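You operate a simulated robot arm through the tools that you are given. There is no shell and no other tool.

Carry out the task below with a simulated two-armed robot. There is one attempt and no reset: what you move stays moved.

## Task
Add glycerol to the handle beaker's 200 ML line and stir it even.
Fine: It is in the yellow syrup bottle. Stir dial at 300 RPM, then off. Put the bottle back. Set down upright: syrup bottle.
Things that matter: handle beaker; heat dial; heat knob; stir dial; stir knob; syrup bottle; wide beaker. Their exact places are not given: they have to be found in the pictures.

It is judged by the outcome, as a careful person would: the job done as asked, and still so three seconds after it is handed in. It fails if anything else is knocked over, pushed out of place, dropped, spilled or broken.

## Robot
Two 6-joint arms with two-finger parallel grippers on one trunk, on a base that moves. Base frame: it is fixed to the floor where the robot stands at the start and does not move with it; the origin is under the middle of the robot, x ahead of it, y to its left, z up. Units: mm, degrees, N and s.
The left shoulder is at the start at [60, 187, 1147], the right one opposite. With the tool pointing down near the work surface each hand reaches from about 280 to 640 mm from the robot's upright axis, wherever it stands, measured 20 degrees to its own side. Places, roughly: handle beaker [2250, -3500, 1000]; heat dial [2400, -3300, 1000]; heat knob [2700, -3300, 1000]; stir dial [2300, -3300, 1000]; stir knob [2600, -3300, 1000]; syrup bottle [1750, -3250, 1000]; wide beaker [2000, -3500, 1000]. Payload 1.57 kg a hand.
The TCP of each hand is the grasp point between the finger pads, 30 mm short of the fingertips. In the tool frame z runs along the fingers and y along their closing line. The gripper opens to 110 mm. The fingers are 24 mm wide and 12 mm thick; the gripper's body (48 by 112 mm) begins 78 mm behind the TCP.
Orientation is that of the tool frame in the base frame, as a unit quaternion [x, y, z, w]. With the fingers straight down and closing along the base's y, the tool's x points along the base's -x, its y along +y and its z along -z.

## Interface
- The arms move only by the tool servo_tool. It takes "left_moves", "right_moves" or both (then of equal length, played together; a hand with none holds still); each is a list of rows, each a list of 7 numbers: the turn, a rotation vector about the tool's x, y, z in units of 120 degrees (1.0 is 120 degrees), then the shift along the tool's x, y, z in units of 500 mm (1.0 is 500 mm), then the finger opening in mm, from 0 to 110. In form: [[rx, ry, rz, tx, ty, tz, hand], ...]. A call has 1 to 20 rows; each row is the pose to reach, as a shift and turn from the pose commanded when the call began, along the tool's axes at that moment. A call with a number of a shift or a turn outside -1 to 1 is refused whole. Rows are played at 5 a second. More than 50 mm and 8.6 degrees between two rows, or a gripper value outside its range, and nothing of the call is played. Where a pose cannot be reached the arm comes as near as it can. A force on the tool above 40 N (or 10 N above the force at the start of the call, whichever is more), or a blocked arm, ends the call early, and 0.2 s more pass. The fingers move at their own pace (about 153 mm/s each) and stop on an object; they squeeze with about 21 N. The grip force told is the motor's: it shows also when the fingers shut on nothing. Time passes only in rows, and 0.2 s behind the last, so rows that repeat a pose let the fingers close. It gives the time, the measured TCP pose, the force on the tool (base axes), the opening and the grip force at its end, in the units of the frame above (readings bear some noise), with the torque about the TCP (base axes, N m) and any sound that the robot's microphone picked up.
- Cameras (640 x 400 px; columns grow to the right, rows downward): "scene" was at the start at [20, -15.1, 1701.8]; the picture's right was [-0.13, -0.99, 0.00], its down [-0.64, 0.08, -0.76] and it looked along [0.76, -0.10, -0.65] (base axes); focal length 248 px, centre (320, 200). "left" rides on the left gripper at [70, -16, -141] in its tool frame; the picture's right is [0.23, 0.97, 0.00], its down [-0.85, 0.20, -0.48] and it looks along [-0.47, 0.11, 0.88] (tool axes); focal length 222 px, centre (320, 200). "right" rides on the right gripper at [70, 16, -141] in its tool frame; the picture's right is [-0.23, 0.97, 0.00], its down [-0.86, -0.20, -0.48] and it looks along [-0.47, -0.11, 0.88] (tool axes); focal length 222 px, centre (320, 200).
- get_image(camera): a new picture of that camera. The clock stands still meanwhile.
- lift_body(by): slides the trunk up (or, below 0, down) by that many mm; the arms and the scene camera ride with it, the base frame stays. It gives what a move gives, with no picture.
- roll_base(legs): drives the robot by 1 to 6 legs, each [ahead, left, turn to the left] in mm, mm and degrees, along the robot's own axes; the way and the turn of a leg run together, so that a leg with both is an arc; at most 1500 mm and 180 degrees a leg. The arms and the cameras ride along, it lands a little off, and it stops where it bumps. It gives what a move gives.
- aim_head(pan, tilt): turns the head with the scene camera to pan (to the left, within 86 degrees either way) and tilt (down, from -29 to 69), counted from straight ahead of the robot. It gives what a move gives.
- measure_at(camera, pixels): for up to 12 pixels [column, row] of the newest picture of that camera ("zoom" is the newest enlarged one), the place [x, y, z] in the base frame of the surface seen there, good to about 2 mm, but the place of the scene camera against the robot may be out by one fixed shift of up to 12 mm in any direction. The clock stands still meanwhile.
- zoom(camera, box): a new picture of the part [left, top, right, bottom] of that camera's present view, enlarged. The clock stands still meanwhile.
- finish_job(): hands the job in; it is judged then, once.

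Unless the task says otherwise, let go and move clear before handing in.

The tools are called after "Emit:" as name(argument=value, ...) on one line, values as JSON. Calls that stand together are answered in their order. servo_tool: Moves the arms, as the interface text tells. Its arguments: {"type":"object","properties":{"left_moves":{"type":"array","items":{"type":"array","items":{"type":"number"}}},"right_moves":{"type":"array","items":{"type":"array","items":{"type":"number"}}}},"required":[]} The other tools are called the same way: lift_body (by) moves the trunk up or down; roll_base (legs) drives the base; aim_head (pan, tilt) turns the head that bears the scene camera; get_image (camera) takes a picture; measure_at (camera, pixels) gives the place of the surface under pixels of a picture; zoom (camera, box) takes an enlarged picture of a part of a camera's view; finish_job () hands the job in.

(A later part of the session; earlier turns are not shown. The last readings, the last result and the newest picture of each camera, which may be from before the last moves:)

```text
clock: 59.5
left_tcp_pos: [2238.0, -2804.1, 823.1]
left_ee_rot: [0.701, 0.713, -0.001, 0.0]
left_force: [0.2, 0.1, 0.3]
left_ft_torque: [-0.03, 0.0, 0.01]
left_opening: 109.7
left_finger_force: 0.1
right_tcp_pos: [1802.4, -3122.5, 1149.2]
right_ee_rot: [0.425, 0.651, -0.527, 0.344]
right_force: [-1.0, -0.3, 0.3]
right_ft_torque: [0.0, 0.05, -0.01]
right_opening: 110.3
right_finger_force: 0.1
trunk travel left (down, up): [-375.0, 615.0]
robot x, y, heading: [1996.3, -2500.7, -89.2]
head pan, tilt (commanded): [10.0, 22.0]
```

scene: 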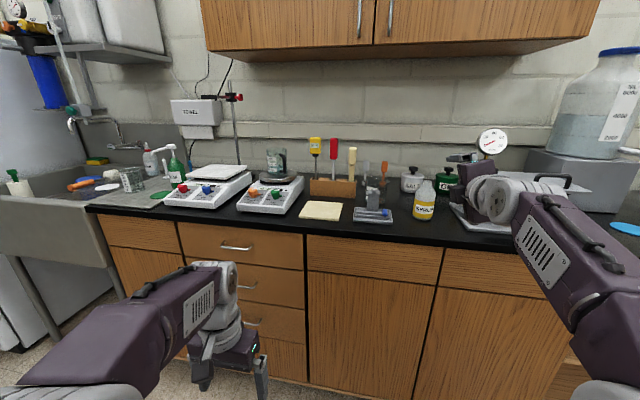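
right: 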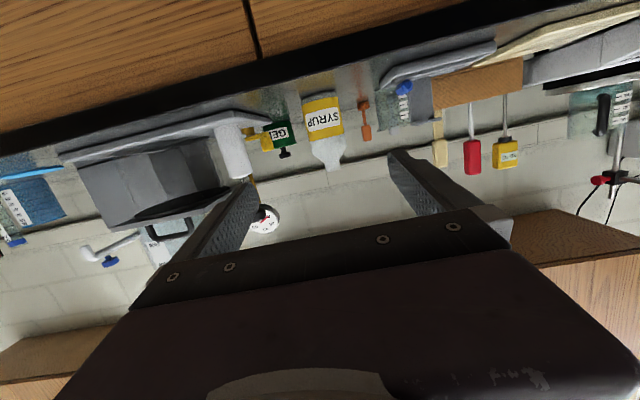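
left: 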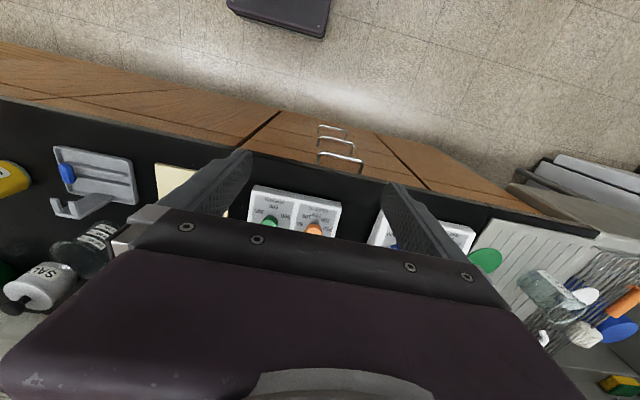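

Roll down to -135° is fine. I finish rolling back upright, then drive ahead 110 mm with the hand still high (z≈1149).

Emit:
servo_tool(right_moves=[[0, 0, 0.066, 0, 0, 0, 110], [0, 0, 0.132, 0, 0, 0, 110], [0, 0, 0.1985, 0, 0, 0, 110], [0, 0, 0.1985, 0, 0, 0, 110]])

Emit:
roll_base(legs=[[110, 0, -0.9]])

Emit:
get_image(camera="right")

Emit:
get_image(camera="scene")

```text
clock: 60.5
left_tcp_pos: [2238.9, -2802.9, 822.2]
left_ee_rot: [0.701, 0.713, 0.0, 0.0]
left_force: [0.8, -0.4, -0.5]
left_ft_torque: [0.01, 0.01, 0.04]
left_opening: 109.6
left_finger_force: 0.1
right_tcp_pos: [1803.8, -3121.7, 1149.5]
right_ee_rot: [0.55, 0.549, -0.444, 0.445]
right_force: [-0.1, -0.4, 0.3]
right_ft_torque: [0.0, -0.02, -0.01]
right_opening: 110.3
right_finger_force: 0.2
trunk travel left (down, up): [-375.0, 615.0]
robot x, y, heading: [1996.9, -2499.0, -89.3]
head pan, tilt (commanded): [10.0, 22.0]
```

```text
clock: 61.7
left_tcp_pos: [2234.2, -2919.1, 823.4]
left_ee_rot: [0.708, 0.707, 0.0, 0.0]
left_force: [-0.1, 0.6, 0.1]
left_ft_torque: [0.01, -0.01, 0.05]
left_opening: 109.9
left_finger_force: 0.0
right_tcp_pos: [1792.9, -3230.0, 1149.3]
right_ee_rot: [0.554, 0.545, -0.448, 0.441]
right_force: [-0.9, -0.3, -0.7]
right_ft_torque: [-0.02, -0.03, -0.01]
right_opening: 109.9
right_finger_force: 0.1
trunk travel left (down, up): [-375.0, 615.0]
robot x, y, heading: [1997.3, -2607.8, -90.2]
head pan, tilt (commanded): [10.0, 22.0]
```

```text
taken
```

right: 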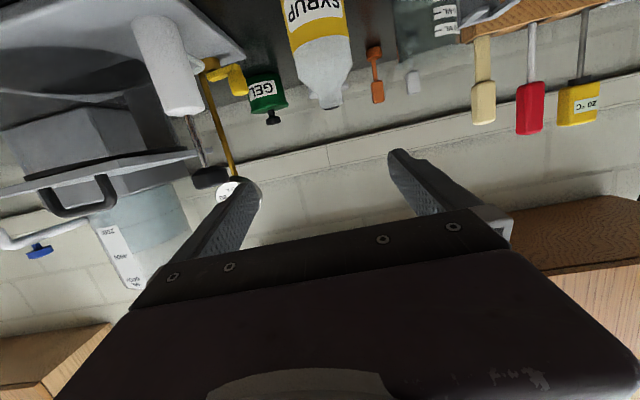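

```text
taken
```

scene: 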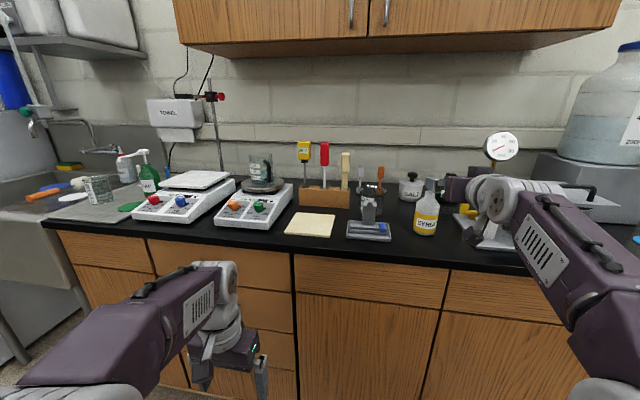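

The bottle shows in the right hand's camera around (318,40). I measure it there for an accurate place relative to the hand.

Emit:
measure_at(camera="right", pixels=[[318, 15], [320, 30], [292, 20], [344, 15], [300, 45], [345, 45], [322, 60], [325, 85], [327, 100], [330, 106], [318, 100], [338, 100]])

Emit:
zoom(camera="right", box=[260, 0, 400, 120])

```text
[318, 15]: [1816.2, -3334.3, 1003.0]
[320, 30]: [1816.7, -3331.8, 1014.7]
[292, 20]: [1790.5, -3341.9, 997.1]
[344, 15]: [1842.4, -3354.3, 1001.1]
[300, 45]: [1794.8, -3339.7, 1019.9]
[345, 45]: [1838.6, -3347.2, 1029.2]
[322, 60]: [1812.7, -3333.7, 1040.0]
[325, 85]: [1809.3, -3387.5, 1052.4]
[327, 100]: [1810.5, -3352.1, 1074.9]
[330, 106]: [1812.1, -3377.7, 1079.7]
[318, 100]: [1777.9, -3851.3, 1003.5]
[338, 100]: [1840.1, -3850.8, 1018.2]
```

```text
3.33 times, centred on (330, 60) of right
```

zoom: 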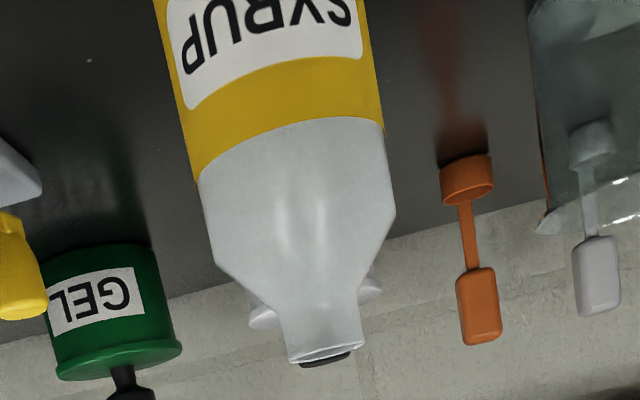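

The bottle axis is about (1811.5,-3366), radius ~33, top ≈1078. I lower the open hand in front of it to z≈1012 at y≈-3240, pitching to 20° down.

Emit:
servo_tool(right_moves=[[-0.0018, 0.0165, -0.0006, 0.066, 0.0094, 0.019, 110], [-0.0037, 0.033, -0.0012, 0.132, 0.0188, 0.038, 110], [-0.0055, 0.0495, -0.0017, 0.198, 0.0281, 0.057, 110], [-0.0074, 0.066, -0.0023, 0.2636, 0.0375, 0.0759, 110], [-0.0074, 0.066, -0.0023, 0.2636, 0.0375, 0.0759, 110]])

Emit:
get_image(camera="right")

Emit:
zoom(camera="scene", box=[370, 150, 530, 270])

```text
clock: 62.9
left_tcp_pos: [2233.0, -2918.4, 823.6]
left_ee_rot: [0.708, 0.706, 0.0, 0.0]
left_force: [-0.4, -0.3, 0.6]
left_ft_torque: [0.02, -0.02, 0.02]
left_opening: 110.1
left_finger_force: 0.1
right_tcp_pos: [1811.4, -3237.1, 1015.2]
right_ee_rot: [0.579, 0.579, -0.407, 0.405]
right_force: [0.0, 0.3, -0.1]
right_ft_torque: [-0.01, -0.01, -0.02]
right_opening: 110.1
right_finger_force: 0.1
trunk travel left (down, up): [-375.0, 615.0]
robot x, y, heading: [1999.2, -2609.4, -90.2]
head pan, tilt (commanded): [10.0, 22.0]
```

```text
taken
```

right: 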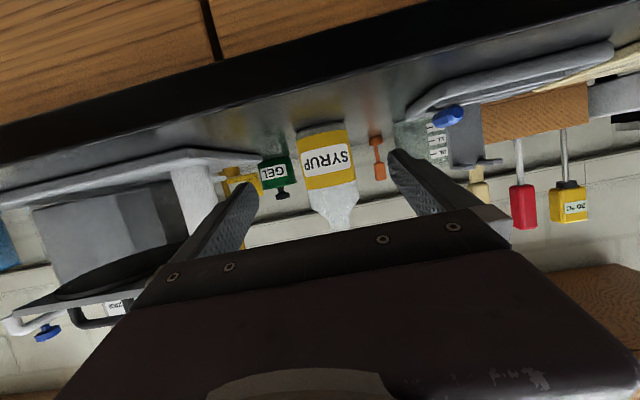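

```text
3.33 times, centred on (450, 210) of scene
```

zoom: 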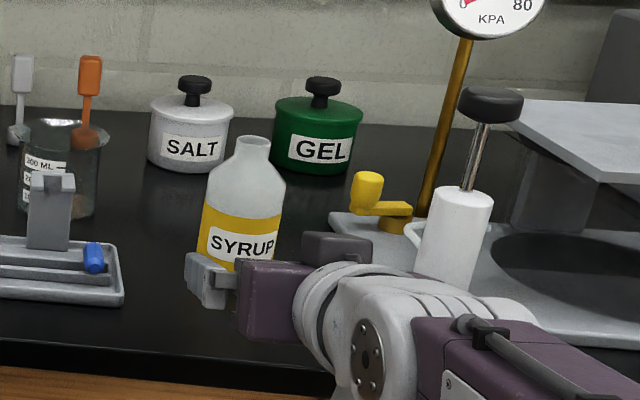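

The bottle sits centred between the open fingers (about (327,165) in the hand view). I move straight ahead about 129 mm so the fingers surround it.

Emit:
servo_tool(right_moves=[[0, 0, 0, -0.0169, 0, 0.0488, 110], [0, 0, 0, -0.0338, 0, 0.0976, 110], [0, 0, 0, -0.0507, 0, 0.1464, 110], [0, 0, 0, -0.0676, 0, 0.1952, 110], [0, 0, 0, -0.0845, 0, 0.244, 110], [0, 0, 0, -0.0845, 0, 0.244, 110]])

Emit:
get_image(camera="right")

Emit:
zoom(camera="scene", box=[370, 150, 530, 270])

```text
clock: 64.3
left_tcp_pos: [2233.5, -2918.7, 823.6]
left_ee_rot: [0.708, 0.707, -0.001, 0.0]
left_force: [0.0, 0.5, -0.2]
left_ft_torque: [0.01, 0.02, 0.02]
left_opening: 110.1
left_finger_force: 0.1
right_tcp_pos: [1812.2, -3365.8, 1012.9]
right_ee_rot: [0.58, 0.578, -0.407, 0.404]
right_force: [-0.2, -0.4, 0.2]
right_ft_torque: [0.0, 0.01, 0.01]
right_opening: 109.9
right_finger_force: 0.0
trunk travel left (down, up): [-375.0, 615.0]
robot x, y, heading: [1999.6, -2613.0, -90.1]
head pan, tilt (commanded): [10.0, 22.0]
```

```text
taken
```

right: 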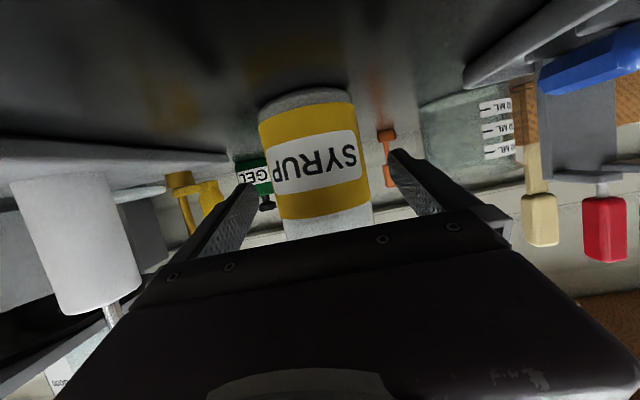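

```text
3.33 times, centred on (450, 210) of scene
```

zoom: 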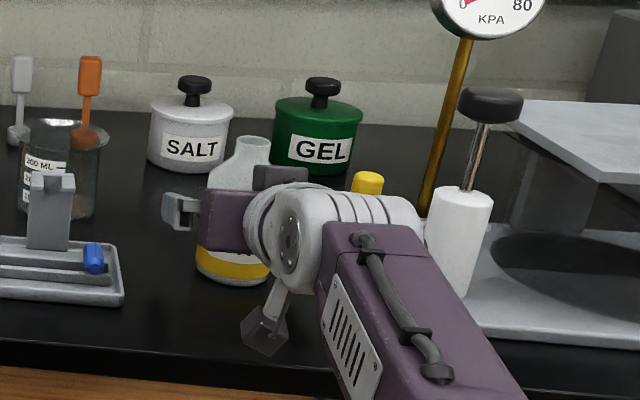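

The bottle stands between the fingers and no force is felt. I close the fingers on it.

Emit:
servo_tool(right_moves=[[0, 0, 0, 0, 0, 0, 80], [0, 0, 0, 0, 0, 0, 60], [0, 0, 0, 0, 0, 0, 40], [0, 0, 0, 0, 0, 0, 40], [0, 0, 0, 0, 0, 0, 40]])

Emit:
get_image(camera="right")

```text
clock: 65.5
left_tcp_pos: [2233.0, -2919.1, 823.5]
left_ee_rot: [0.707, 0.707, 0.0, 0.0]
left_force: [0.7, -0.3, -0.4]
left_ft_torque: [0.06, 0.0, 0.01]
left_opening: 110.0
left_finger_force: 0.0
right_tcp_pos: [1811.4, -3367.8, 1010.8]
right_ee_rot: [0.58, 0.578, -0.407, 0.405]
right_force: [0.6, 0.4, 0.1]
right_ft_torque: [0.05, -0.01, 0.0]
right_opening: 63.4
right_finger_force: 20.7
trunk travel left (down, up): [-375.0, 615.0]
robot x, y, heading: [1995.9, -2608.2, -90.3]
head pan, tilt (commanded): [10.0, 22.0]
```

```text
taken
```

right: 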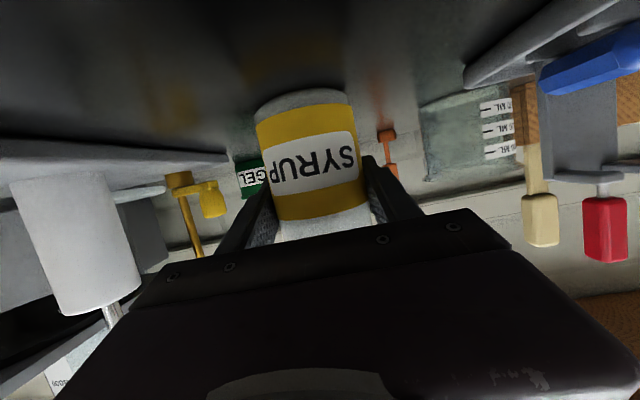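

Gripped at 63 mm with 20.7 N. I lift with the trunk by 150 mm and check the load.

Emit:
lift_body(by=150)

Emit:
get_image(camera="scene")

```text
clock: 67.2
left_tcp_pos: [2233.3, -2919.3, 972.7]
left_ee_rot: [0.708, 0.707, 0.0, -0.001]
left_force: [-0.6, 0.4, 0.2]
left_ft_torque: [0.0, -0.03, -0.01]
left_opening: 109.9
left_finger_force: 0.1
right_tcp_pos: [1811.2, -3367.7, 1159.5]
right_ee_rot: [0.58, 0.578, -0.407, 0.405]
right_force: [-0.1, 0.0, -1.7]
right_ft_torque: [-0.06, -0.03, 0.02]
right_opening: 63.4
right_finger_force: 21.4
trunk travel left (down, up): [-525.0, 465.0]
robot x, y, heading: [1997.2, -2609.1, -90.2]
head pan, tilt (commanded): [10.0, 22.0]
```

```text
taken
```

scene: 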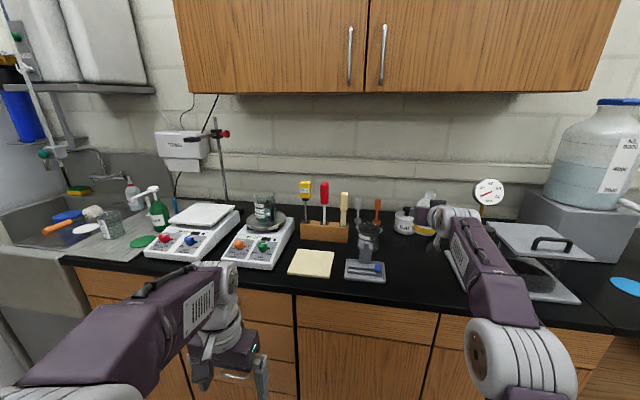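

Bottle lifted securely (21 N grip). I back off 120 mm and strafe left ~520 mm so the right arm lines up with the handle beaker.

Emit:
roll_base(legs=[[-120, 0, 0], [0, 520, 0]])

Emit:
aim_head(pan=-10, tilt=25)

Emit:
get_image(camera="scene")

Emit:
get_image(camera="right")

```text
clock: 71.1
left_tcp_pos: [2762.3, -2790.3, 972.9]
left_ee_rot: [0.703, 0.711, 0.0, 0.0]
left_force: [-0.4, -0.7, 0.3]
left_ft_torque: [-0.02, 0.01, 0.01]
left_opening: 110.2
left_finger_force: 0.1
right_tcp_pos: [2347.5, -3244.2, 1160.4]
right_ee_rot: [0.576, 0.582, -0.404, 0.407]
right_force: [0.2, -0.4, -1.1]
right_ft_torque: [-0.01, 0.01, 0.02]
right_opening: 63.4
right_finger_force: 21.4
trunk travel left (down, up): [-525.0, 465.0]
robot x, y, heading: [2520.5, -2485.2, -89.3]
head pan, tilt (commanded): [10.0, 22.0]
```

```text
clock: 72.0
left_tcp_pos: [2763.3, -2790.9, 972.6]
left_ee_rot: [0.703, 0.712, 0.001, 0.001]
left_force: [0.1, -0.3, 0.1]
left_ft_torque: [0.01, 0.03, 0.0]
left_opening: 109.9
left_finger_force: 0.1
right_tcp_pos: [2346.4, -3244.2, 1161.2]
right_ee_rot: [0.576, 0.582, -0.404, 0.407]
right_force: [-0.5, -0.9, -2.5]
right_ft_torque: [-0.02, -0.01, 0.0]
right_opening: 63.5
right_finger_force: 21.2
trunk travel left (down, up): [-525.0, 465.0]
robot x, y, heading: [2522.2, -2485.5, -89.5]
head pan, tilt (commanded): [-10.0, 25.0]
```

```text
taken
```

scene: 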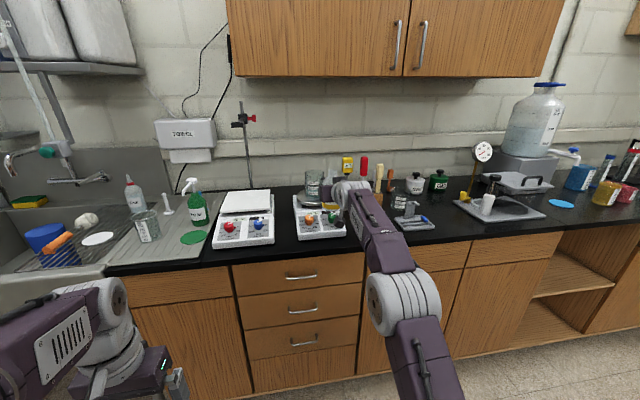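

```text
taken
```

right: 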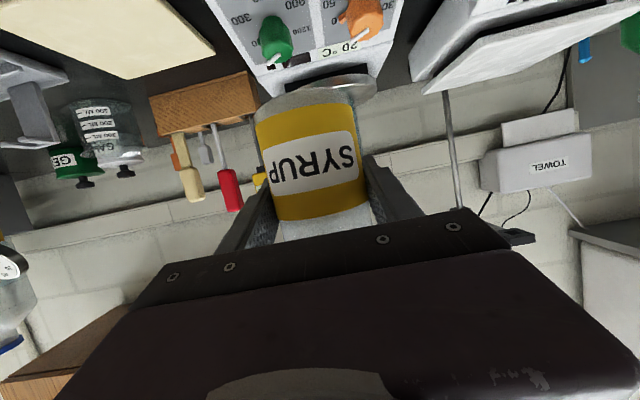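

The beaker is at about (315,185) in the scene, next to the hand. I zoom and measure the beaker and hand to tie the camera to the arm.

Emit:
zoom(camera="scene", box=[282, 155, 378, 215])

Emit:
measure_at(camera="zoom", pixels=[[160, 120], [180, 150], [215, 180], [250, 150], [170, 190], [190, 220], [230, 230], [180, 105], [215, 110], [150, 110], [270, 110], [240, 200]])

```text
6.67 times, centred on (330, 185) of scene
```

zoom: 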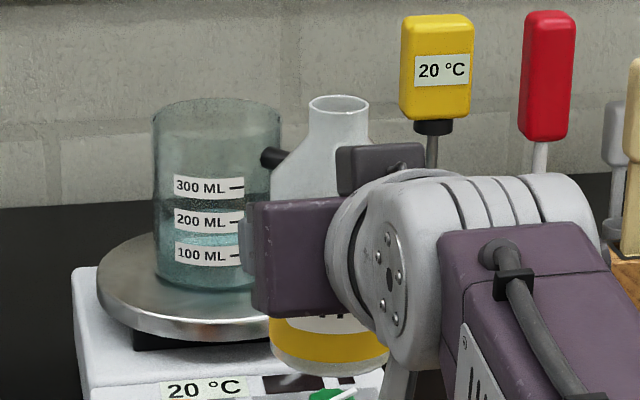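

```text
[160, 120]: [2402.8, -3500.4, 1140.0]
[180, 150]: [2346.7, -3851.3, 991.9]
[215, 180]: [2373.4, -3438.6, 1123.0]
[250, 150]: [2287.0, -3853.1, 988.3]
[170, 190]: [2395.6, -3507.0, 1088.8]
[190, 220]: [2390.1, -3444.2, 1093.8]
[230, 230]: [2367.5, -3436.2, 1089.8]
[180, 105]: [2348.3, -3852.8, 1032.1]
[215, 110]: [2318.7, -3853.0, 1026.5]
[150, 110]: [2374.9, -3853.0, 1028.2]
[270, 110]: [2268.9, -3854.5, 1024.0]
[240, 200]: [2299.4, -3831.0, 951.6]
```

Beaker axis seems near (2367,-3477), rim near z 1142. I check the scene camera's fixed shift by measuring the same panel features with the right hand camera and the scene.

Emit:
zoom(camera="right", box=[220, 0, 420, 125])

Emit:
zoom(camera="scene", box=[286, 195, 366, 245])

```text
3.20 times, centred on (320, 62) of right
```

zoom: 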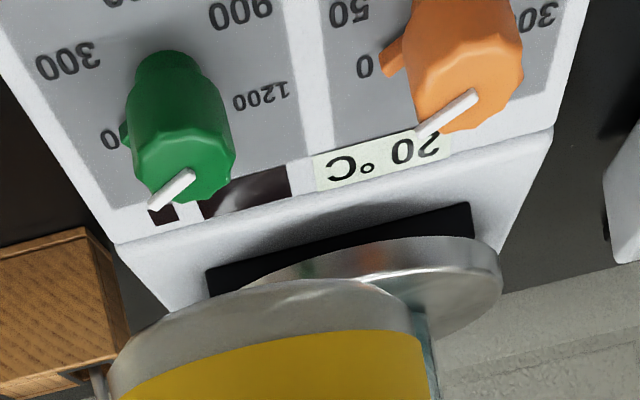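

```text
8.00 times, centred on (326, 220) of scene
```

zoom: 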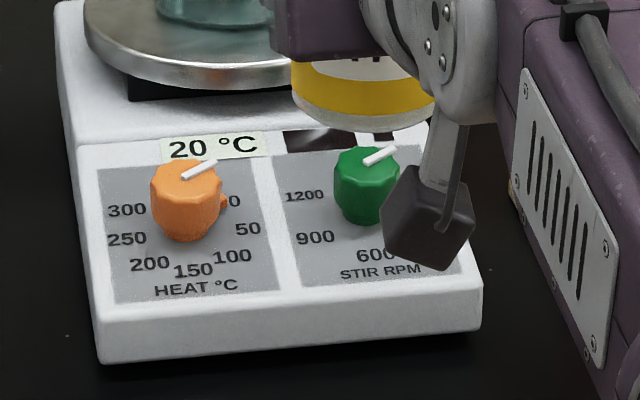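

Emit:
measure_at(camera="right", pixels=[[317.8, 48.4], [319.4, 59.4], [334, 20.3], [333, 54], [300, 57], [272, 51], [276, 42], [370, 32], [365, 45], [310, 5], [245, 10], [262, 68]])

Emit:
measure_at(camera="zoom", pixels=[[266, 153], [263, 134], [236, 200], [220, 147], [330, 139], [380, 154], [365, 165], [200, 170], [315, 237], [110, 310], [470, 295], [90, 180]])

```text
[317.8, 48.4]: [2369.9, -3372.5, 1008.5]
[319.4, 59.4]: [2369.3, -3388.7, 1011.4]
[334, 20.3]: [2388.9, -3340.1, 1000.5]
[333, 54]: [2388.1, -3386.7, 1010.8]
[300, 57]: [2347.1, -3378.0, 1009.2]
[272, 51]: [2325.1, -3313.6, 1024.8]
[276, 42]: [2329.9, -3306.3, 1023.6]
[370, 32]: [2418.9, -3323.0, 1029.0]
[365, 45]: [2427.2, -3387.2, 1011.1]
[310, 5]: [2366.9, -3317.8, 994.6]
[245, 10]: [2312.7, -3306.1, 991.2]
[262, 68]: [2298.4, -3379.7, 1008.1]
```

```text
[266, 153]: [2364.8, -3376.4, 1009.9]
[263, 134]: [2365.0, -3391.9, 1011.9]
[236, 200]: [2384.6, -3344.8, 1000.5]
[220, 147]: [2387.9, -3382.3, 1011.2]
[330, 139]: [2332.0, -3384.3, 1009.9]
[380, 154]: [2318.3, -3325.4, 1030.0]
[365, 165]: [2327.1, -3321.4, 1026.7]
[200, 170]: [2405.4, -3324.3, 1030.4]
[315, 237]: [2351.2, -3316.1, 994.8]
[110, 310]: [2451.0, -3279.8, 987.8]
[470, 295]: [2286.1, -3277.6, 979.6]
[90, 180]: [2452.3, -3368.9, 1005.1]
```

The scene camera reads about (-4.5,-4,+1) off against the hand, so the beaker axis is near (2371,-3473) and the rim at z≈1142. I raise the trunk 50 mm and draw the arm in slightly so the bottle bottom clears the rim during the approach.

Emit:
lift_body(by=50)

Emit:
servo_tool(right_moves=[[0, 0, 0, -0.0044, 0, -0.0612, 40], [0, 0, 0, -0.0087, 0, -0.1224, 40], [0, 0, 0, -0.0087, 0, -0.1224, 40]])

Emit:
roll_base(legs=[[0, -40, -0.5], [200, 0, 0]])

Emit:
get_image(camera="scene")

```text
clock: 72.9
left_tcp_pos: [2762.1, -2790.3, 1023.4]
left_ee_rot: [0.703, 0.712, 0.0, -0.001]
left_force: [-0.7, -0.3, 0.0]
left_ft_torque: [-0.03, -0.02, 0.03]
left_opening: 109.8
left_finger_force: 0.1
right_tcp_pos: [2346.7, -3245.1, 1210.4]
right_ee_rot: [0.576, 0.582, -0.404, 0.408]
right_force: [-0.3, 0.2, -1.8]
right_ft_torque: [0.02, -0.01, 0.0]
right_opening: 63.4
right_finger_force: 21.0
trunk travel left (down, up): [-575.0, 415.0]
robot x, y, heading: [2523.6, -2482.2, -89.5]
head pan, tilt (commanded): [-10.0, 25.0]
```

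```text
clock: 73.7
left_tcp_pos: [2763.9, -2792.1, 1023.7]
left_ee_rot: [0.702, 0.712, 0.001, 0.0]
left_force: [-0.3, 0.0, 0.6]
left_ft_torque: [-0.01, 0.01, 0.0]
left_opening: 110.0
left_finger_force: 0.0
right_tcp_pos: [2347.8, -3188.4, 1235.4]
right_ee_rot: [0.576, 0.583, -0.403, 0.408]
right_force: [1.0, -0.5, -1.1]
right_ft_torque: [-0.02, -0.04, -0.03]
right_opening: 63.3
right_finger_force: 20.8
trunk travel left (down, up): [-575.0, 415.0]
robot x, y, heading: [2523.8, -2483.6, -89.6]
head pan, tilt (commanded): [-10.0, 25.0]
```

```text
clock: 75.8
left_tcp_pos: [2719.5, -3005.0, 1022.6]
left_ee_rot: [0.707, 0.707, 0.0, 0.0]
left_force: [0.0, 0.7, 0.8]
left_ft_torque: [0.05, -0.03, 0.0]
left_opening: 110.1
left_finger_force: 0.0
right_tcp_pos: [2299.0, -3394.8, 1235.4]
right_ee_rot: [0.579, 0.579, -0.406, 0.406]
right_force: [0.0, -0.8, -1.3]
right_ft_torque: [-0.02, -0.01, 0.02]
right_opening: 63.7
right_finger_force: 21.1
trunk travel left (down, up): [-575.0, 415.0]
robot x, y, heading: [2484.2, -2691.7, -90.3]
head pan, tilt (commanded): [-10.0, 25.0]
```

```text
taken
```

scene: 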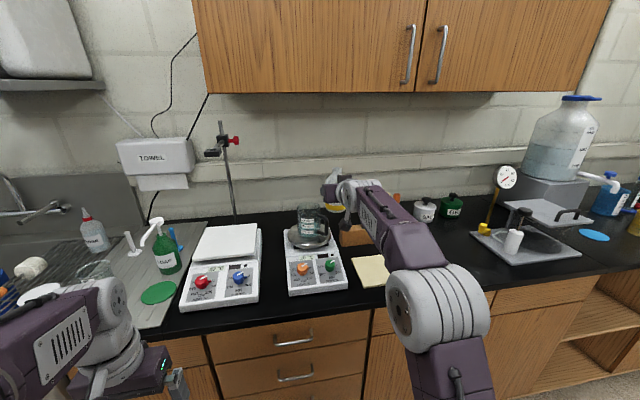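

The beaker is plainly visible at (312,222) left of the hand. I zoom to refine the beaker's place and the hand's relation before the last 96 mm.

Emit:
zoom(camera="scene", box=[272, 160, 384, 230])

Emit:
zoom(camera="scene", box=[280, 195, 344, 255])

```text
5.71 times, centred on (328, 195) of scene
```

zoom: 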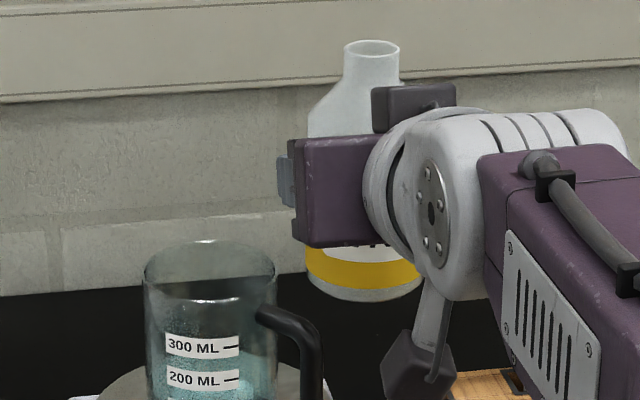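

```text
6.67 times, centred on (312, 225) of scene
```

zoom: 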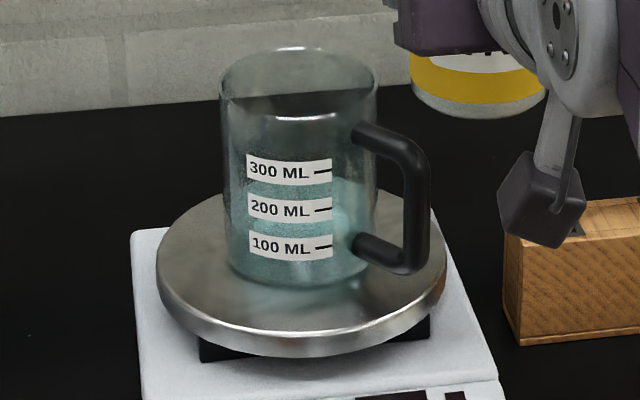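

Emit:
measure_at(camera="zoom", pixels=[[300, 119], [262, 112], [345, 112], [290, 180], [290, 210], [290, 245], [400, 140], [420, 190], [375, 130], [410, 262], [300, 320], [430, 250]])

```text
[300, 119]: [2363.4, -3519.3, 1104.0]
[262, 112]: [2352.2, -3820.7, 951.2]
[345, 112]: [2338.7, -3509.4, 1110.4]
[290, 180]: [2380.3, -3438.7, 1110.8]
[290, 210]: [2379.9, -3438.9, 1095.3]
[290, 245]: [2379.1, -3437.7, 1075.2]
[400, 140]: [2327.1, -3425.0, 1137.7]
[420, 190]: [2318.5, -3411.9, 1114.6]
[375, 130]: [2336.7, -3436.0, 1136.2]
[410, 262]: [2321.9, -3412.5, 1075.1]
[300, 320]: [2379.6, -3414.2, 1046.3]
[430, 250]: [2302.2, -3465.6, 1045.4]
```

Handle top is at about z 1137, at (2323,-3408); the bottle bottom at ~1173 clears it. I drive the final 97 mm ahead and 12 mm left so the mouth ends over the beaker when tilted.

Emit:
roll_base(legs=[[97, 12, 0.3]])

Emit:
get_image(camera="scene")

Emit:
zoom(camera="scene", box=[270, 170, 382, 270])

```text
clock: 76.9
left_tcp_pos: [2733.8, -3099.1, 1023.4]
left_ee_rot: [0.706, 0.708, 0.0, 0.0]
left_force: [0.2, 0.0, -0.4]
left_ft_torque: [0.04, 0.02, -0.01]
left_opening: 110.1
left_finger_force: 0.1
right_tcp_pos: [2314.9, -3492.8, 1235.1]
right_ee_rot: [0.578, 0.58, -0.405, 0.407]
right_force: [0.0, -0.8, -2.5]
right_ft_torque: [-0.02, -0.02, -0.01]
right_opening: 63.1
right_finger_force: 21.2
trunk travel left (down, up): [-575.0, 415.0]
robot x, y, heading: [2496.1, -2790.1, -90.0]
head pan, tilt (commanded): [-10.0, 25.0]
```

```text
taken
```

scene: 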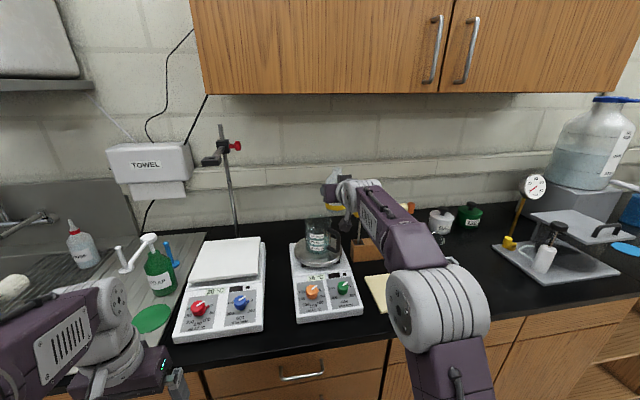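

```text
4.00 times, centred on (326, 220) of scene
```

zoom: 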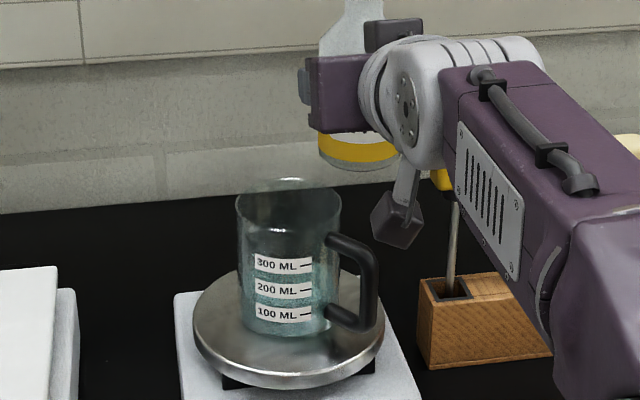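

The hand is at the planned spot (2315,-3493,1235), and the beaker with its marks is in clear view. I begin the tilt: 45° first, then look.

Emit:
servo_tool(right_moves=[[0, 0, -0.0625, 0, 0, 0, 40], [0, 0, -0.125, 0, 0, 0, 40], [0, 0, -0.1875, 0, 0, 0, 40], [0, 0, -0.25, 0, 0, 0, 40], [0, 0, -0.3125, 0, 0, 0, 40], [0, 0, -0.375, 0, 0, 0, 40]])

Emit:
zoom(camera="scene", box=[270, 170, 382, 270])

```text
clock: 78.3
left_tcp_pos: [2733.6, -3097.9, 1023.5]
left_ee_rot: [0.705, 0.71, 0.0, 0.001]
left_force: [-0.1, 1.0, 0.2]
left_ft_torque: [0.01, 0.01, 0.02]
left_opening: 109.9
left_finger_force: 0.0
right_tcp_pos: [2313.8, -3493.5, 1235.3]
right_ee_rot: [0.31, 0.758, -0.53, 0.219]
right_force: [0.4, 1.0, -1.3]
right_ft_torque: [0.04, -0.04, 0.0]
right_opening: 63.4
right_finger_force: 20.7
trunk travel left (down, up): [-575.0, 415.0]
robot x, y, heading: [2497.1, -2790.1, -89.6]
head pan, tilt (commanded): [-10.0, 25.0]
```

```text
4.00 times, centred on (326, 220) of scene
```

zoom: 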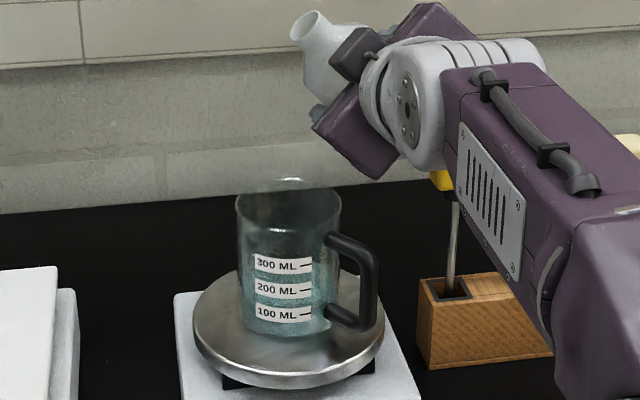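

Tilt 45° done, nothing flows yet; mouth at zoom (305,28). I continue slowly to ~60° while lowering 15 mm.

Emit:
servo_tool(right_moves=[[0, 0, -0.03125, 0.005, 0.005, 0.0026, 40], [0, 0, -0.0625, 0.01, 0.01, 0.0051, 40], [0, 0, -0.09375, 0.015, 0.015, 0.0077, 40], [0, 0, -0.125, 0.02, 0.02, 0.0102, 40]])

Emit:
zoom(camera="scene", box=[270, 170, 382, 270])

```text
clock: 79.3
left_tcp_pos: [2732.2, -3098.2, 1023.5]
left_ee_rot: [0.705, 0.709, 0.0, 0.0]
left_force: [-0.3, 0.3, 0.0]
left_ft_torque: [0.02, -0.02, -0.03]
left_opening: 110.1
left_finger_force: 0.0
right_tcp_pos: [2314.9, -3491.8, 1221.4]
right_ee_rot: [0.209, 0.791, -0.555, 0.149]
right_force: [-0.1, 0.3, -1.8]
right_ft_torque: [-0.03, 0.02, 0.0]
right_opening: 63.5
right_finger_force: 21.0
trunk travel left (down, up): [-575.0, 415.0]
robot x, y, heading: [2493.9, -2792.5, -89.8]
head pan, tilt (commanded): [-10.0, 25.0]
```

```text
4.00 times, centred on (326, 220) of scene
```

zoom: 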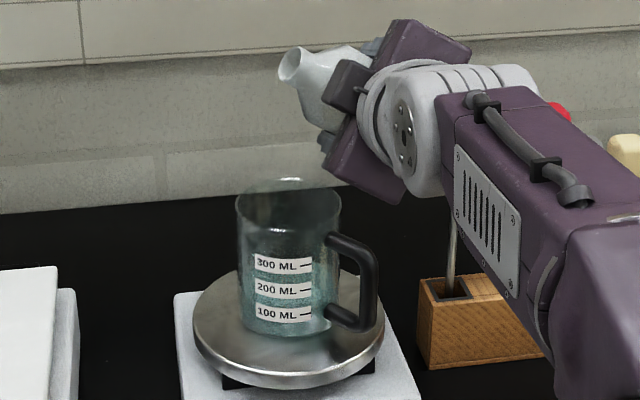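

Mouth now at zoom (290,65), right above the beaker's middle column. I continue to ~72° in small steps, lowering 12 mm more.

Emit:
servo_tool(right_moves=[[0, 0, -0.025, 0.0028, 0.0049, 0.002, 40], [0, 0, -0.05, 0.0056, 0.0098, 0.004, 40], [0, 0, -0.075, 0.0085, 0.0146, 0.006, 40], [0, 0, -0.1, 0.0113, 0.0195, 0.0082, 40]])

Emit:
zoom(camera="scene", box=[270, 170, 382, 270])

Emit:
measure_at(camera="zoom", pixels=[[285, 80], [300, 80], [320, 85], [290, 90]])

```text
clock: 80.3
left_tcp_pos: [2732.5, -3098.7, 1022.3]
left_ee_rot: [0.706, 0.709, 0.001, 0.0]
left_force: [1.0, 0.4, 0.4]
left_ft_torque: [0.01, 0.02, 0.0]
left_opening: 110.0
left_finger_force: 0.1
right_tcp_pos: [2315.3, -3491.9, 1208.5]
right_ee_rot: [0.125, 0.81, -0.566, 0.09]
right_force: [0.3, -0.5, -1.9]
right_ft_torque: [0.0, -0.01, 0.01]
right_opening: 63.3
right_finger_force: 21.2
trunk travel left (down, up): [-575.0, 415.0]
robot x, y, heading: [2496.0, -2791.6, -89.5]
head pan, tilt (commanded): [-10.0, 25.0]
```

```text
4.00 times, centred on (326, 220) of scene
```

zoom: 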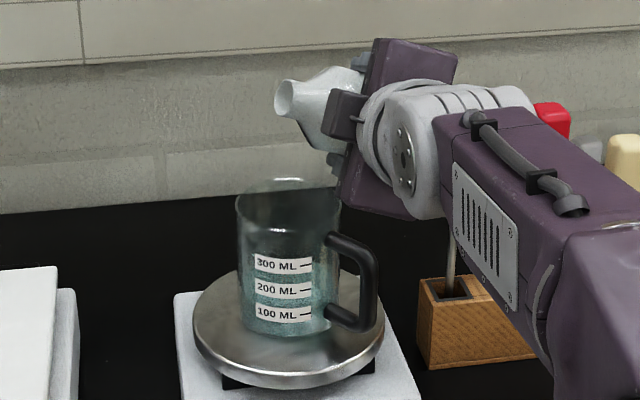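

```text
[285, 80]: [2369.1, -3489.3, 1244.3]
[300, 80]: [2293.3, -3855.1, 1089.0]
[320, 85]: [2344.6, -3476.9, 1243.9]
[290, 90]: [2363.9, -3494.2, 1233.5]
```

No flow yet at ~67° true tilt; mouth is at about (2373,-3485,1236), over the beaker. I roll on gently to ~84°.

Emit:
servo_tool(right_moves=[[0, 0, -0.025, 0, 0, 0, 40], [0, 0, -0.05, 0, 0, 0, 40], [0, 0, -0.075, 0, 0, 0, 40], [0, 0, -0.1, 0, 0, 0, 40]])

Emit:
zoom(camera="scene", box=[270, 170, 382, 270])

```text
clock: 81.3
left_tcp_pos: [2733.9, -3099.4, 1024.2]
left_ee_rot: [0.705, 0.709, 0.0, 0.001]
left_force: [0.1, -0.4, -0.3]
left_ft_torque: [0.01, 0.0, 0.01]
left_opening: 109.8
left_finger_force: 0.1
right_tcp_pos: [2314.1, -3491.4, 1208.3]
right_ee_rot: [0.04, 0.818, -0.573, 0.031]
right_force: [0.6, 0.1, -1.4]
right_ft_torque: [-0.01, 0.01, -0.01]
right_opening: 63.4
right_finger_force: 21.2
trunk travel left (down, up): [-575.0, 415.0]
robot x, y, heading: [2496.0, -2791.4, -89.7]
head pan, tilt (commanded): [-10.0, 25.0]
```

```text
4.00 times, centred on (326, 220) of scene
```

zoom: 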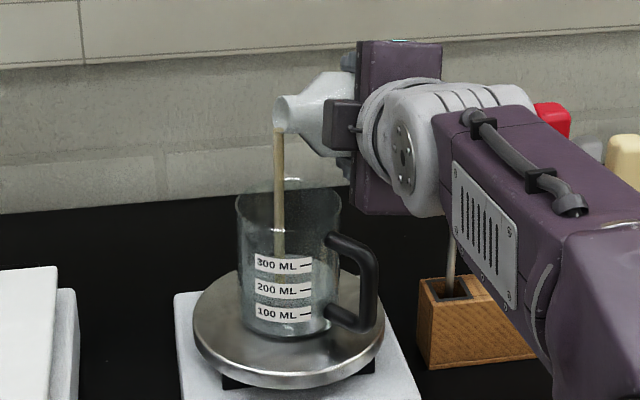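

Flow has started: a brown stream from (280,130) falls into the beaker. I hold here for a short while and watch the level.

Emit:
servo_tool(right_moves=[[0, 0, 0, 0, 0, 0, 40], [0, 0, 0, 0, 0, 0, 40], [0, 0, 0, 0, 0, 0, 40]])

Emit:
zoom(camera="scene", box=[310, 210, 374, 260])

Emit:
zoom(camera="scene", box=[310, 170, 390, 220])

```text
clock: 82.1
left_tcp_pos: [2733.5, -3098.8, 1022.4]
left_ee_rot: [0.705, 0.709, 0.0, 0.0]
left_force: [0.2, 0.3, -0.2]
left_ft_torque: [-0.03, 0.01, 0.03]
left_opening: 110.0
left_finger_force: 0.1
right_tcp_pos: [2314.9, -3492.8, 1208.4]
right_ee_rot: [0.041, 0.818, -0.573, 0.031]
right_force: [-0.5, 0.8, -1.7]
right_ft_torque: [-0.04, -0.02, 0.0]
right_opening: 63.5
right_finger_force: 21.1
trunk travel left (down, up): [-575.0, 415.0]
robot x, y, heading: [2494.8, -2792.1, -89.7]
head pan, tilt (commanded): [-10.0, 25.0]
```

```text
8.00 times, centred on (342, 235) of scene
```

zoom: 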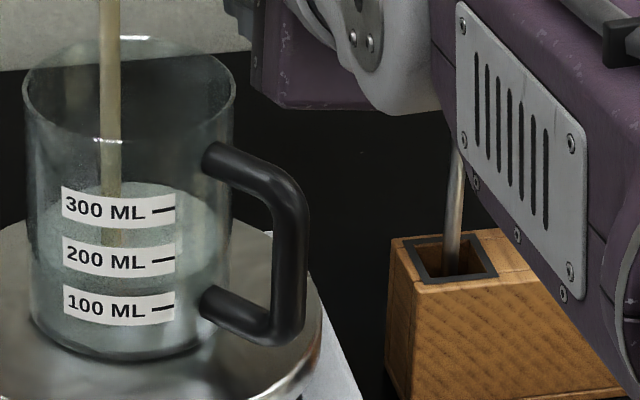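

```text
8.00 times, centred on (350, 195) of scene
```

zoom: 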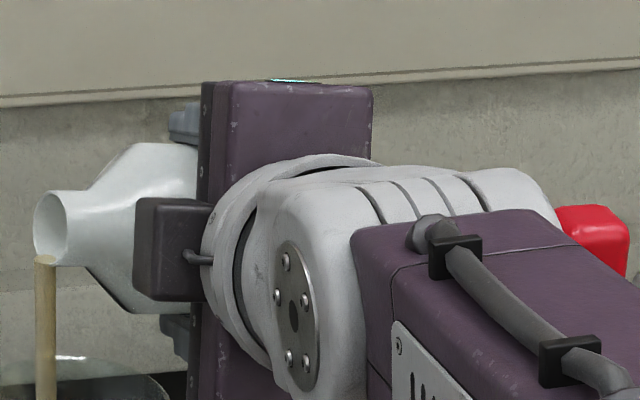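

Emit:
zoom(camera="scene", box=[308, 222, 348, 262])

```text
10.00 times, centred on (328, 242) of scene
```

zoom: 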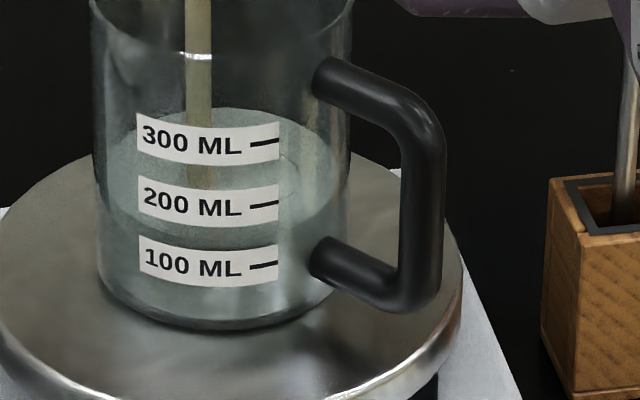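

The level front edge is now about row 238, between the 200 (≈209) and 100 (≈269) marks: ~150 mL. I pour for 0.4 s more and check again.

Emit:
servo_tool(right_moves=[[0, 0, 0, 0, 0, 0, 40]])

Emit:
zoom(camera="scene", box=[308, 222, 348, 262])

```text
clock: 82.5
left_tcp_pos: [2733.3, -3097.9, 1023.2]
left_ee_rot: [0.705, 0.709, -0.001, 0.001]
left_force: [1.2, -0.6, -0.5]
left_ft_torque: [-0.03, 0.01, 0.02]
left_opening: 110.0
left_finger_force: 0.1
right_tcp_pos: [2314.6, -3492.9, 1208.1]
right_ee_rot: [0.042, 0.818, -0.573, 0.031]
right_force: [-0.2, 0.1, -2.4]
right_ft_torque: [0.0, -0.03, -0.02]
right_opening: 63.6
right_finger_force: 21.1
trunk travel left (down, up): [-575.0, 415.0]
robot x, y, heading: [2493.5, -2789.1, -89.7]
head pan, tilt (commanded): [-10.0, 25.0]
```

```text
10.00 times, centred on (328, 242) of scene
```

zoom: 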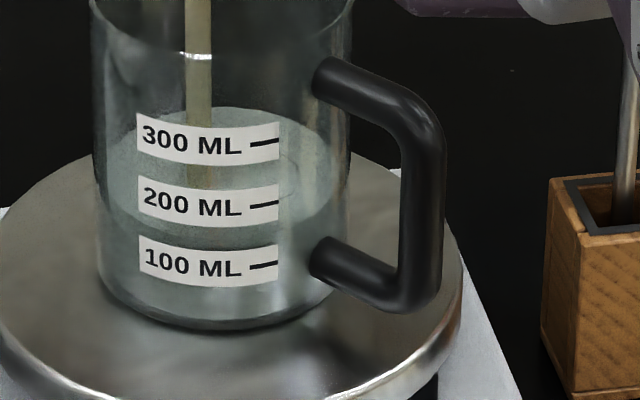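

Little change in 0.4 s, so the flow is slow. I hold for about 1 s more and compare.

Emit:
servo_tool(right_moves=[[0, 0, 0, 0, 0, 0, 40], [0, 0, 0, 0, 0, 0, 40], [0, 0, 0, 0, 0, 0, 40], [0, 0, 0, 0, 0, 0, 40]])

Emit:
zoom(camera="scene", box=[308, 222, 348, 262])

```text
clock: 83.5
left_tcp_pos: [2733.2, -3098.5, 1023.2]
left_ee_rot: [0.706, 0.709, 0.0, 0.0]
left_force: [-0.4, -0.6, -0.9]
left_ft_torque: [-0.04, 0.0, 0.01]
left_opening: 110.0
left_finger_force: 0.1
right_tcp_pos: [2315.1, -3492.2, 1208.4]
right_ee_rot: [0.041, 0.818, -0.573, 0.031]
right_force: [-0.1, -1.1, -1.0]
right_ft_torque: [0.0, 0.02, 0.04]
right_opening: 63.4
right_finger_force: 20.9
trunk travel left (down, up): [-575.0, 415.0]
robot x, y, heading: [2498.4, -2792.1, -89.6]
head pan, tilt (commanded): [-10.0, 25.0]
```

```text
10.00 times, centred on (328, 242) of scene
```

zoom: 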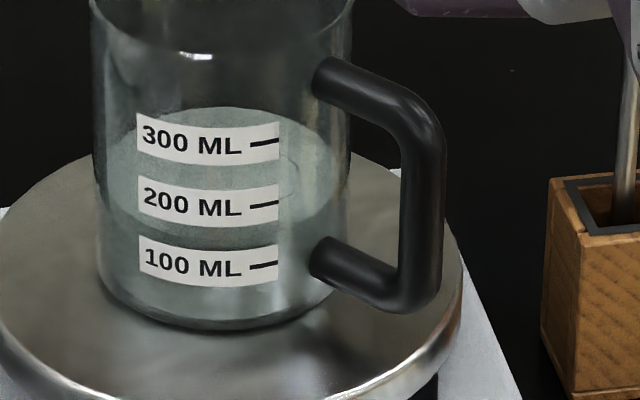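

The stream stopped by itself, with the level at ~150 mL. I tilt 3° further and let it flow.

Emit:
servo_tool(right_moves=[[0, 0, -0.0125, 0, 0, 0, 40], [0, 0, -0.025, 0, 0, 0, 40], [0, 0, -0.025, 0, 0, 0, 40]])

Emit:
zoom(camera="scene", box=[308, 222, 348, 262])

```text
clock: 84.3
left_tcp_pos: [2732.4, -3098.8, 1023.2]
left_ee_rot: [0.705, 0.709, 0.0, 0.0]
left_force: [0.3, 0.4, 0.3]
left_ft_torque: [0.02, -0.01, 0.0]
left_opening: 110.1
left_finger_force: 0.1
right_tcp_pos: [2313.9, -3493.1, 1207.7]
right_ee_rot: [0.019, 0.819, -0.573, 0.016]
right_force: [-0.8, 0.5, -1.7]
right_ft_torque: [-0.02, -0.01, 0.03]
right_opening: 63.8
right_finger_force: 20.9
trunk travel left (down, up): [-575.0, 415.0]
robot x, y, heading: [2492.5, -2792.9, -89.8]
head pan, tilt (commanded): [-10.0, 25.0]
```

```text
10.00 times, centred on (328, 242) of scene
```

zoom: 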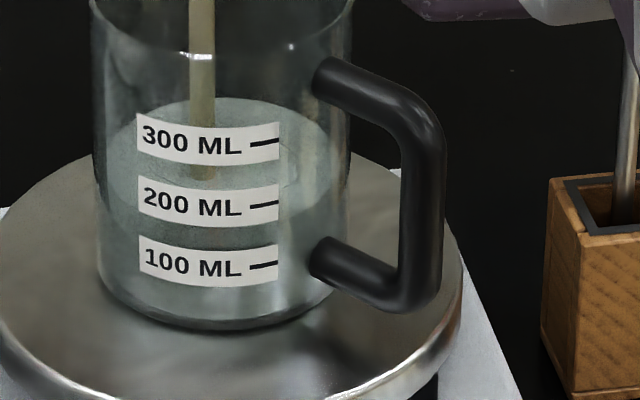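

Flow resumed; the back edge rose from about row 107 to 97 (~+18 mL). I hold until it settles.

Emit:
servo_tool(right_moves=[[0, 0, 0, 0, 0, 0, 40], [0, 0, 0, 0, 0, 0, 40]])

Emit:
zoom(camera="scene", box=[308, 222, 348, 262])

```text
clock: 84.9
left_tcp_pos: [2732.1, -3099.4, 1022.4]
left_ee_rot: [0.705, 0.709, 0.0, 0.0]
left_force: [-0.1, 0.1, 1.0]
left_ft_torque: [0.0, 0.0, 0.01]
left_opening: 109.8
left_finger_force: 0.0
right_tcp_pos: [2313.5, -3492.5, 1207.4]
right_ee_rot: [0.021, 0.819, -0.574, 0.016]
right_force: [0.6, 0.0, -2.0]
right_ft_torque: [-0.04, -0.04, 0.02]
right_opening: 63.3
right_finger_force: 21.3
trunk travel left (down, up): [-575.0, 415.0]
robot x, y, heading: [2494.9, -2792.9, -89.7]
head pan, tilt (commanded): [-10.0, 25.0]
```

```text
10.00 times, centred on (328, 242) of scene
```

zoom: 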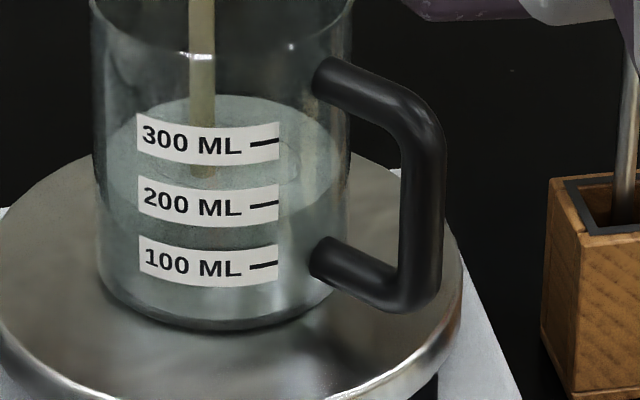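

Back edge of the surface at row ~94 corresponds to about 150 mL by geometry. I zoom tighter to see the front contact line beside the label.

Emit:
zoom(camera="scene", box=[316, 230, 348, 250])

Emit:
zoom(camera="scene", box=[300, 180, 364, 220])

```text
16.00 times, centred on (332, 240) of scene
```

zoom: 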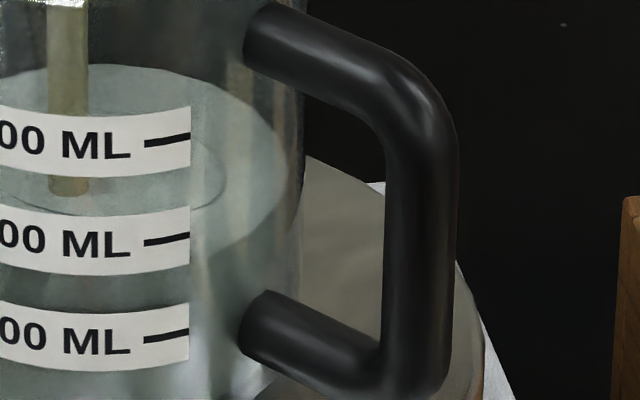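

```text
10.00 times, centred on (332, 200) of scene
```

zoom: 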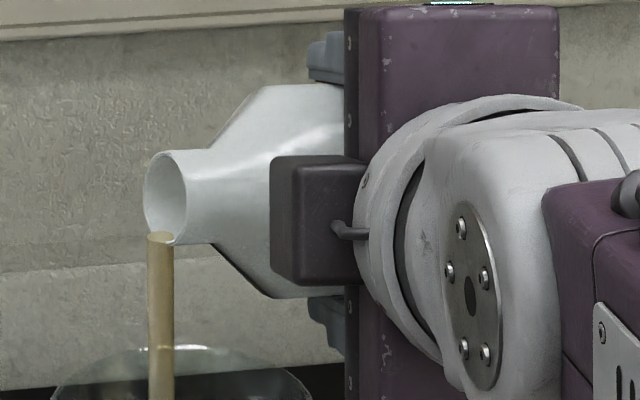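

In the 16x view the surface ellipse's front contour meets the label edge near (200,258); that suggests ~155–170 mL. I try measuring the liquid surface and the marks directly.

Emit:
measure_at(camera="scene", pixels=[[327, 238], [325, 240], [318, 233], [310, 236], [326, 235], [322.3, 242.5], [322.3, 248.4], [322.3, 236.3], [321, 234.5], [328, 240], [309, 240], [321, 238]])

```text
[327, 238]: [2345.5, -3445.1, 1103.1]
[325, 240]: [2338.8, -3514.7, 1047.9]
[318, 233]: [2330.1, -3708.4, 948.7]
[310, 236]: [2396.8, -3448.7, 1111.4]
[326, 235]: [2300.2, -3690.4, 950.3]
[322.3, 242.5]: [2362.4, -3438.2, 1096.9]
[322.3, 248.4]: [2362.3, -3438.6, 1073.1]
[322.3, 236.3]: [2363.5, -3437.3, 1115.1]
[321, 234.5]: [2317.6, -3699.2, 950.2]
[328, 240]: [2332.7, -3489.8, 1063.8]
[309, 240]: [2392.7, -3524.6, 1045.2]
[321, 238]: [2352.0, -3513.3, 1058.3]
```

Marks measure z≈1074/1095/1116 for 100/200/300, and the surface works out at z≈1084, i.e. ~150 mL. I continue with 3° more tilt and hold briefly.

Emit:
servo_tool(right_moves=[[0, 0, 0, 0, 0, 0, 40], [0, 0, -0.0125, 0, 0, 0, 40], [0, 0, -0.025, 0, 0, 0, 40]])

Emit:
zoom(camera="scene", box=[298, 227, 338, 252])

```text
clock: 85.7
left_tcp_pos: [2733.9, -3097.5, 1023.8]
left_ee_rot: [0.705, 0.709, 0.001, 0.0]
left_force: [-0.1, -0.2, -0.1]
left_ft_torque: [0.02, 0.0, -0.03]
left_opening: 109.8
left_finger_force: 0.1
right_tcp_pos: [2313.4, -3491.5, 1208.8]
right_ee_rot: [0.0, 0.819, -0.574, 0.0]
right_force: [-0.5, 0.8, -2.2]
right_ft_torque: [0.0, -0.01, -0.04]
right_opening: 63.4
right_finger_force: 21.1
trunk travel left (down, up): [-575.0, 415.0]
robot x, y, heading: [2494.1, -2794.0, -89.8]
head pan, tilt (commanded): [-10.0, 25.0]
```

```text
16.00 times, centred on (318, 240) of scene
```

zoom: 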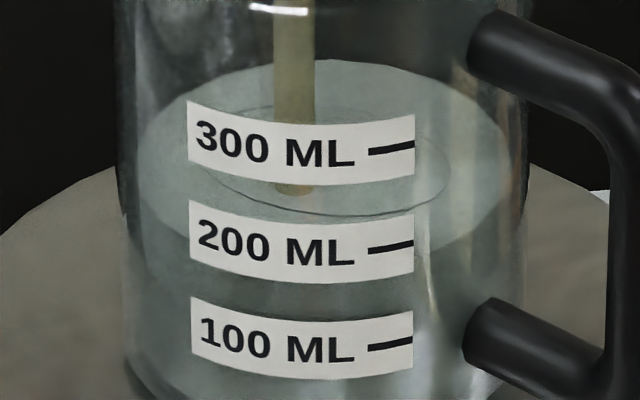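

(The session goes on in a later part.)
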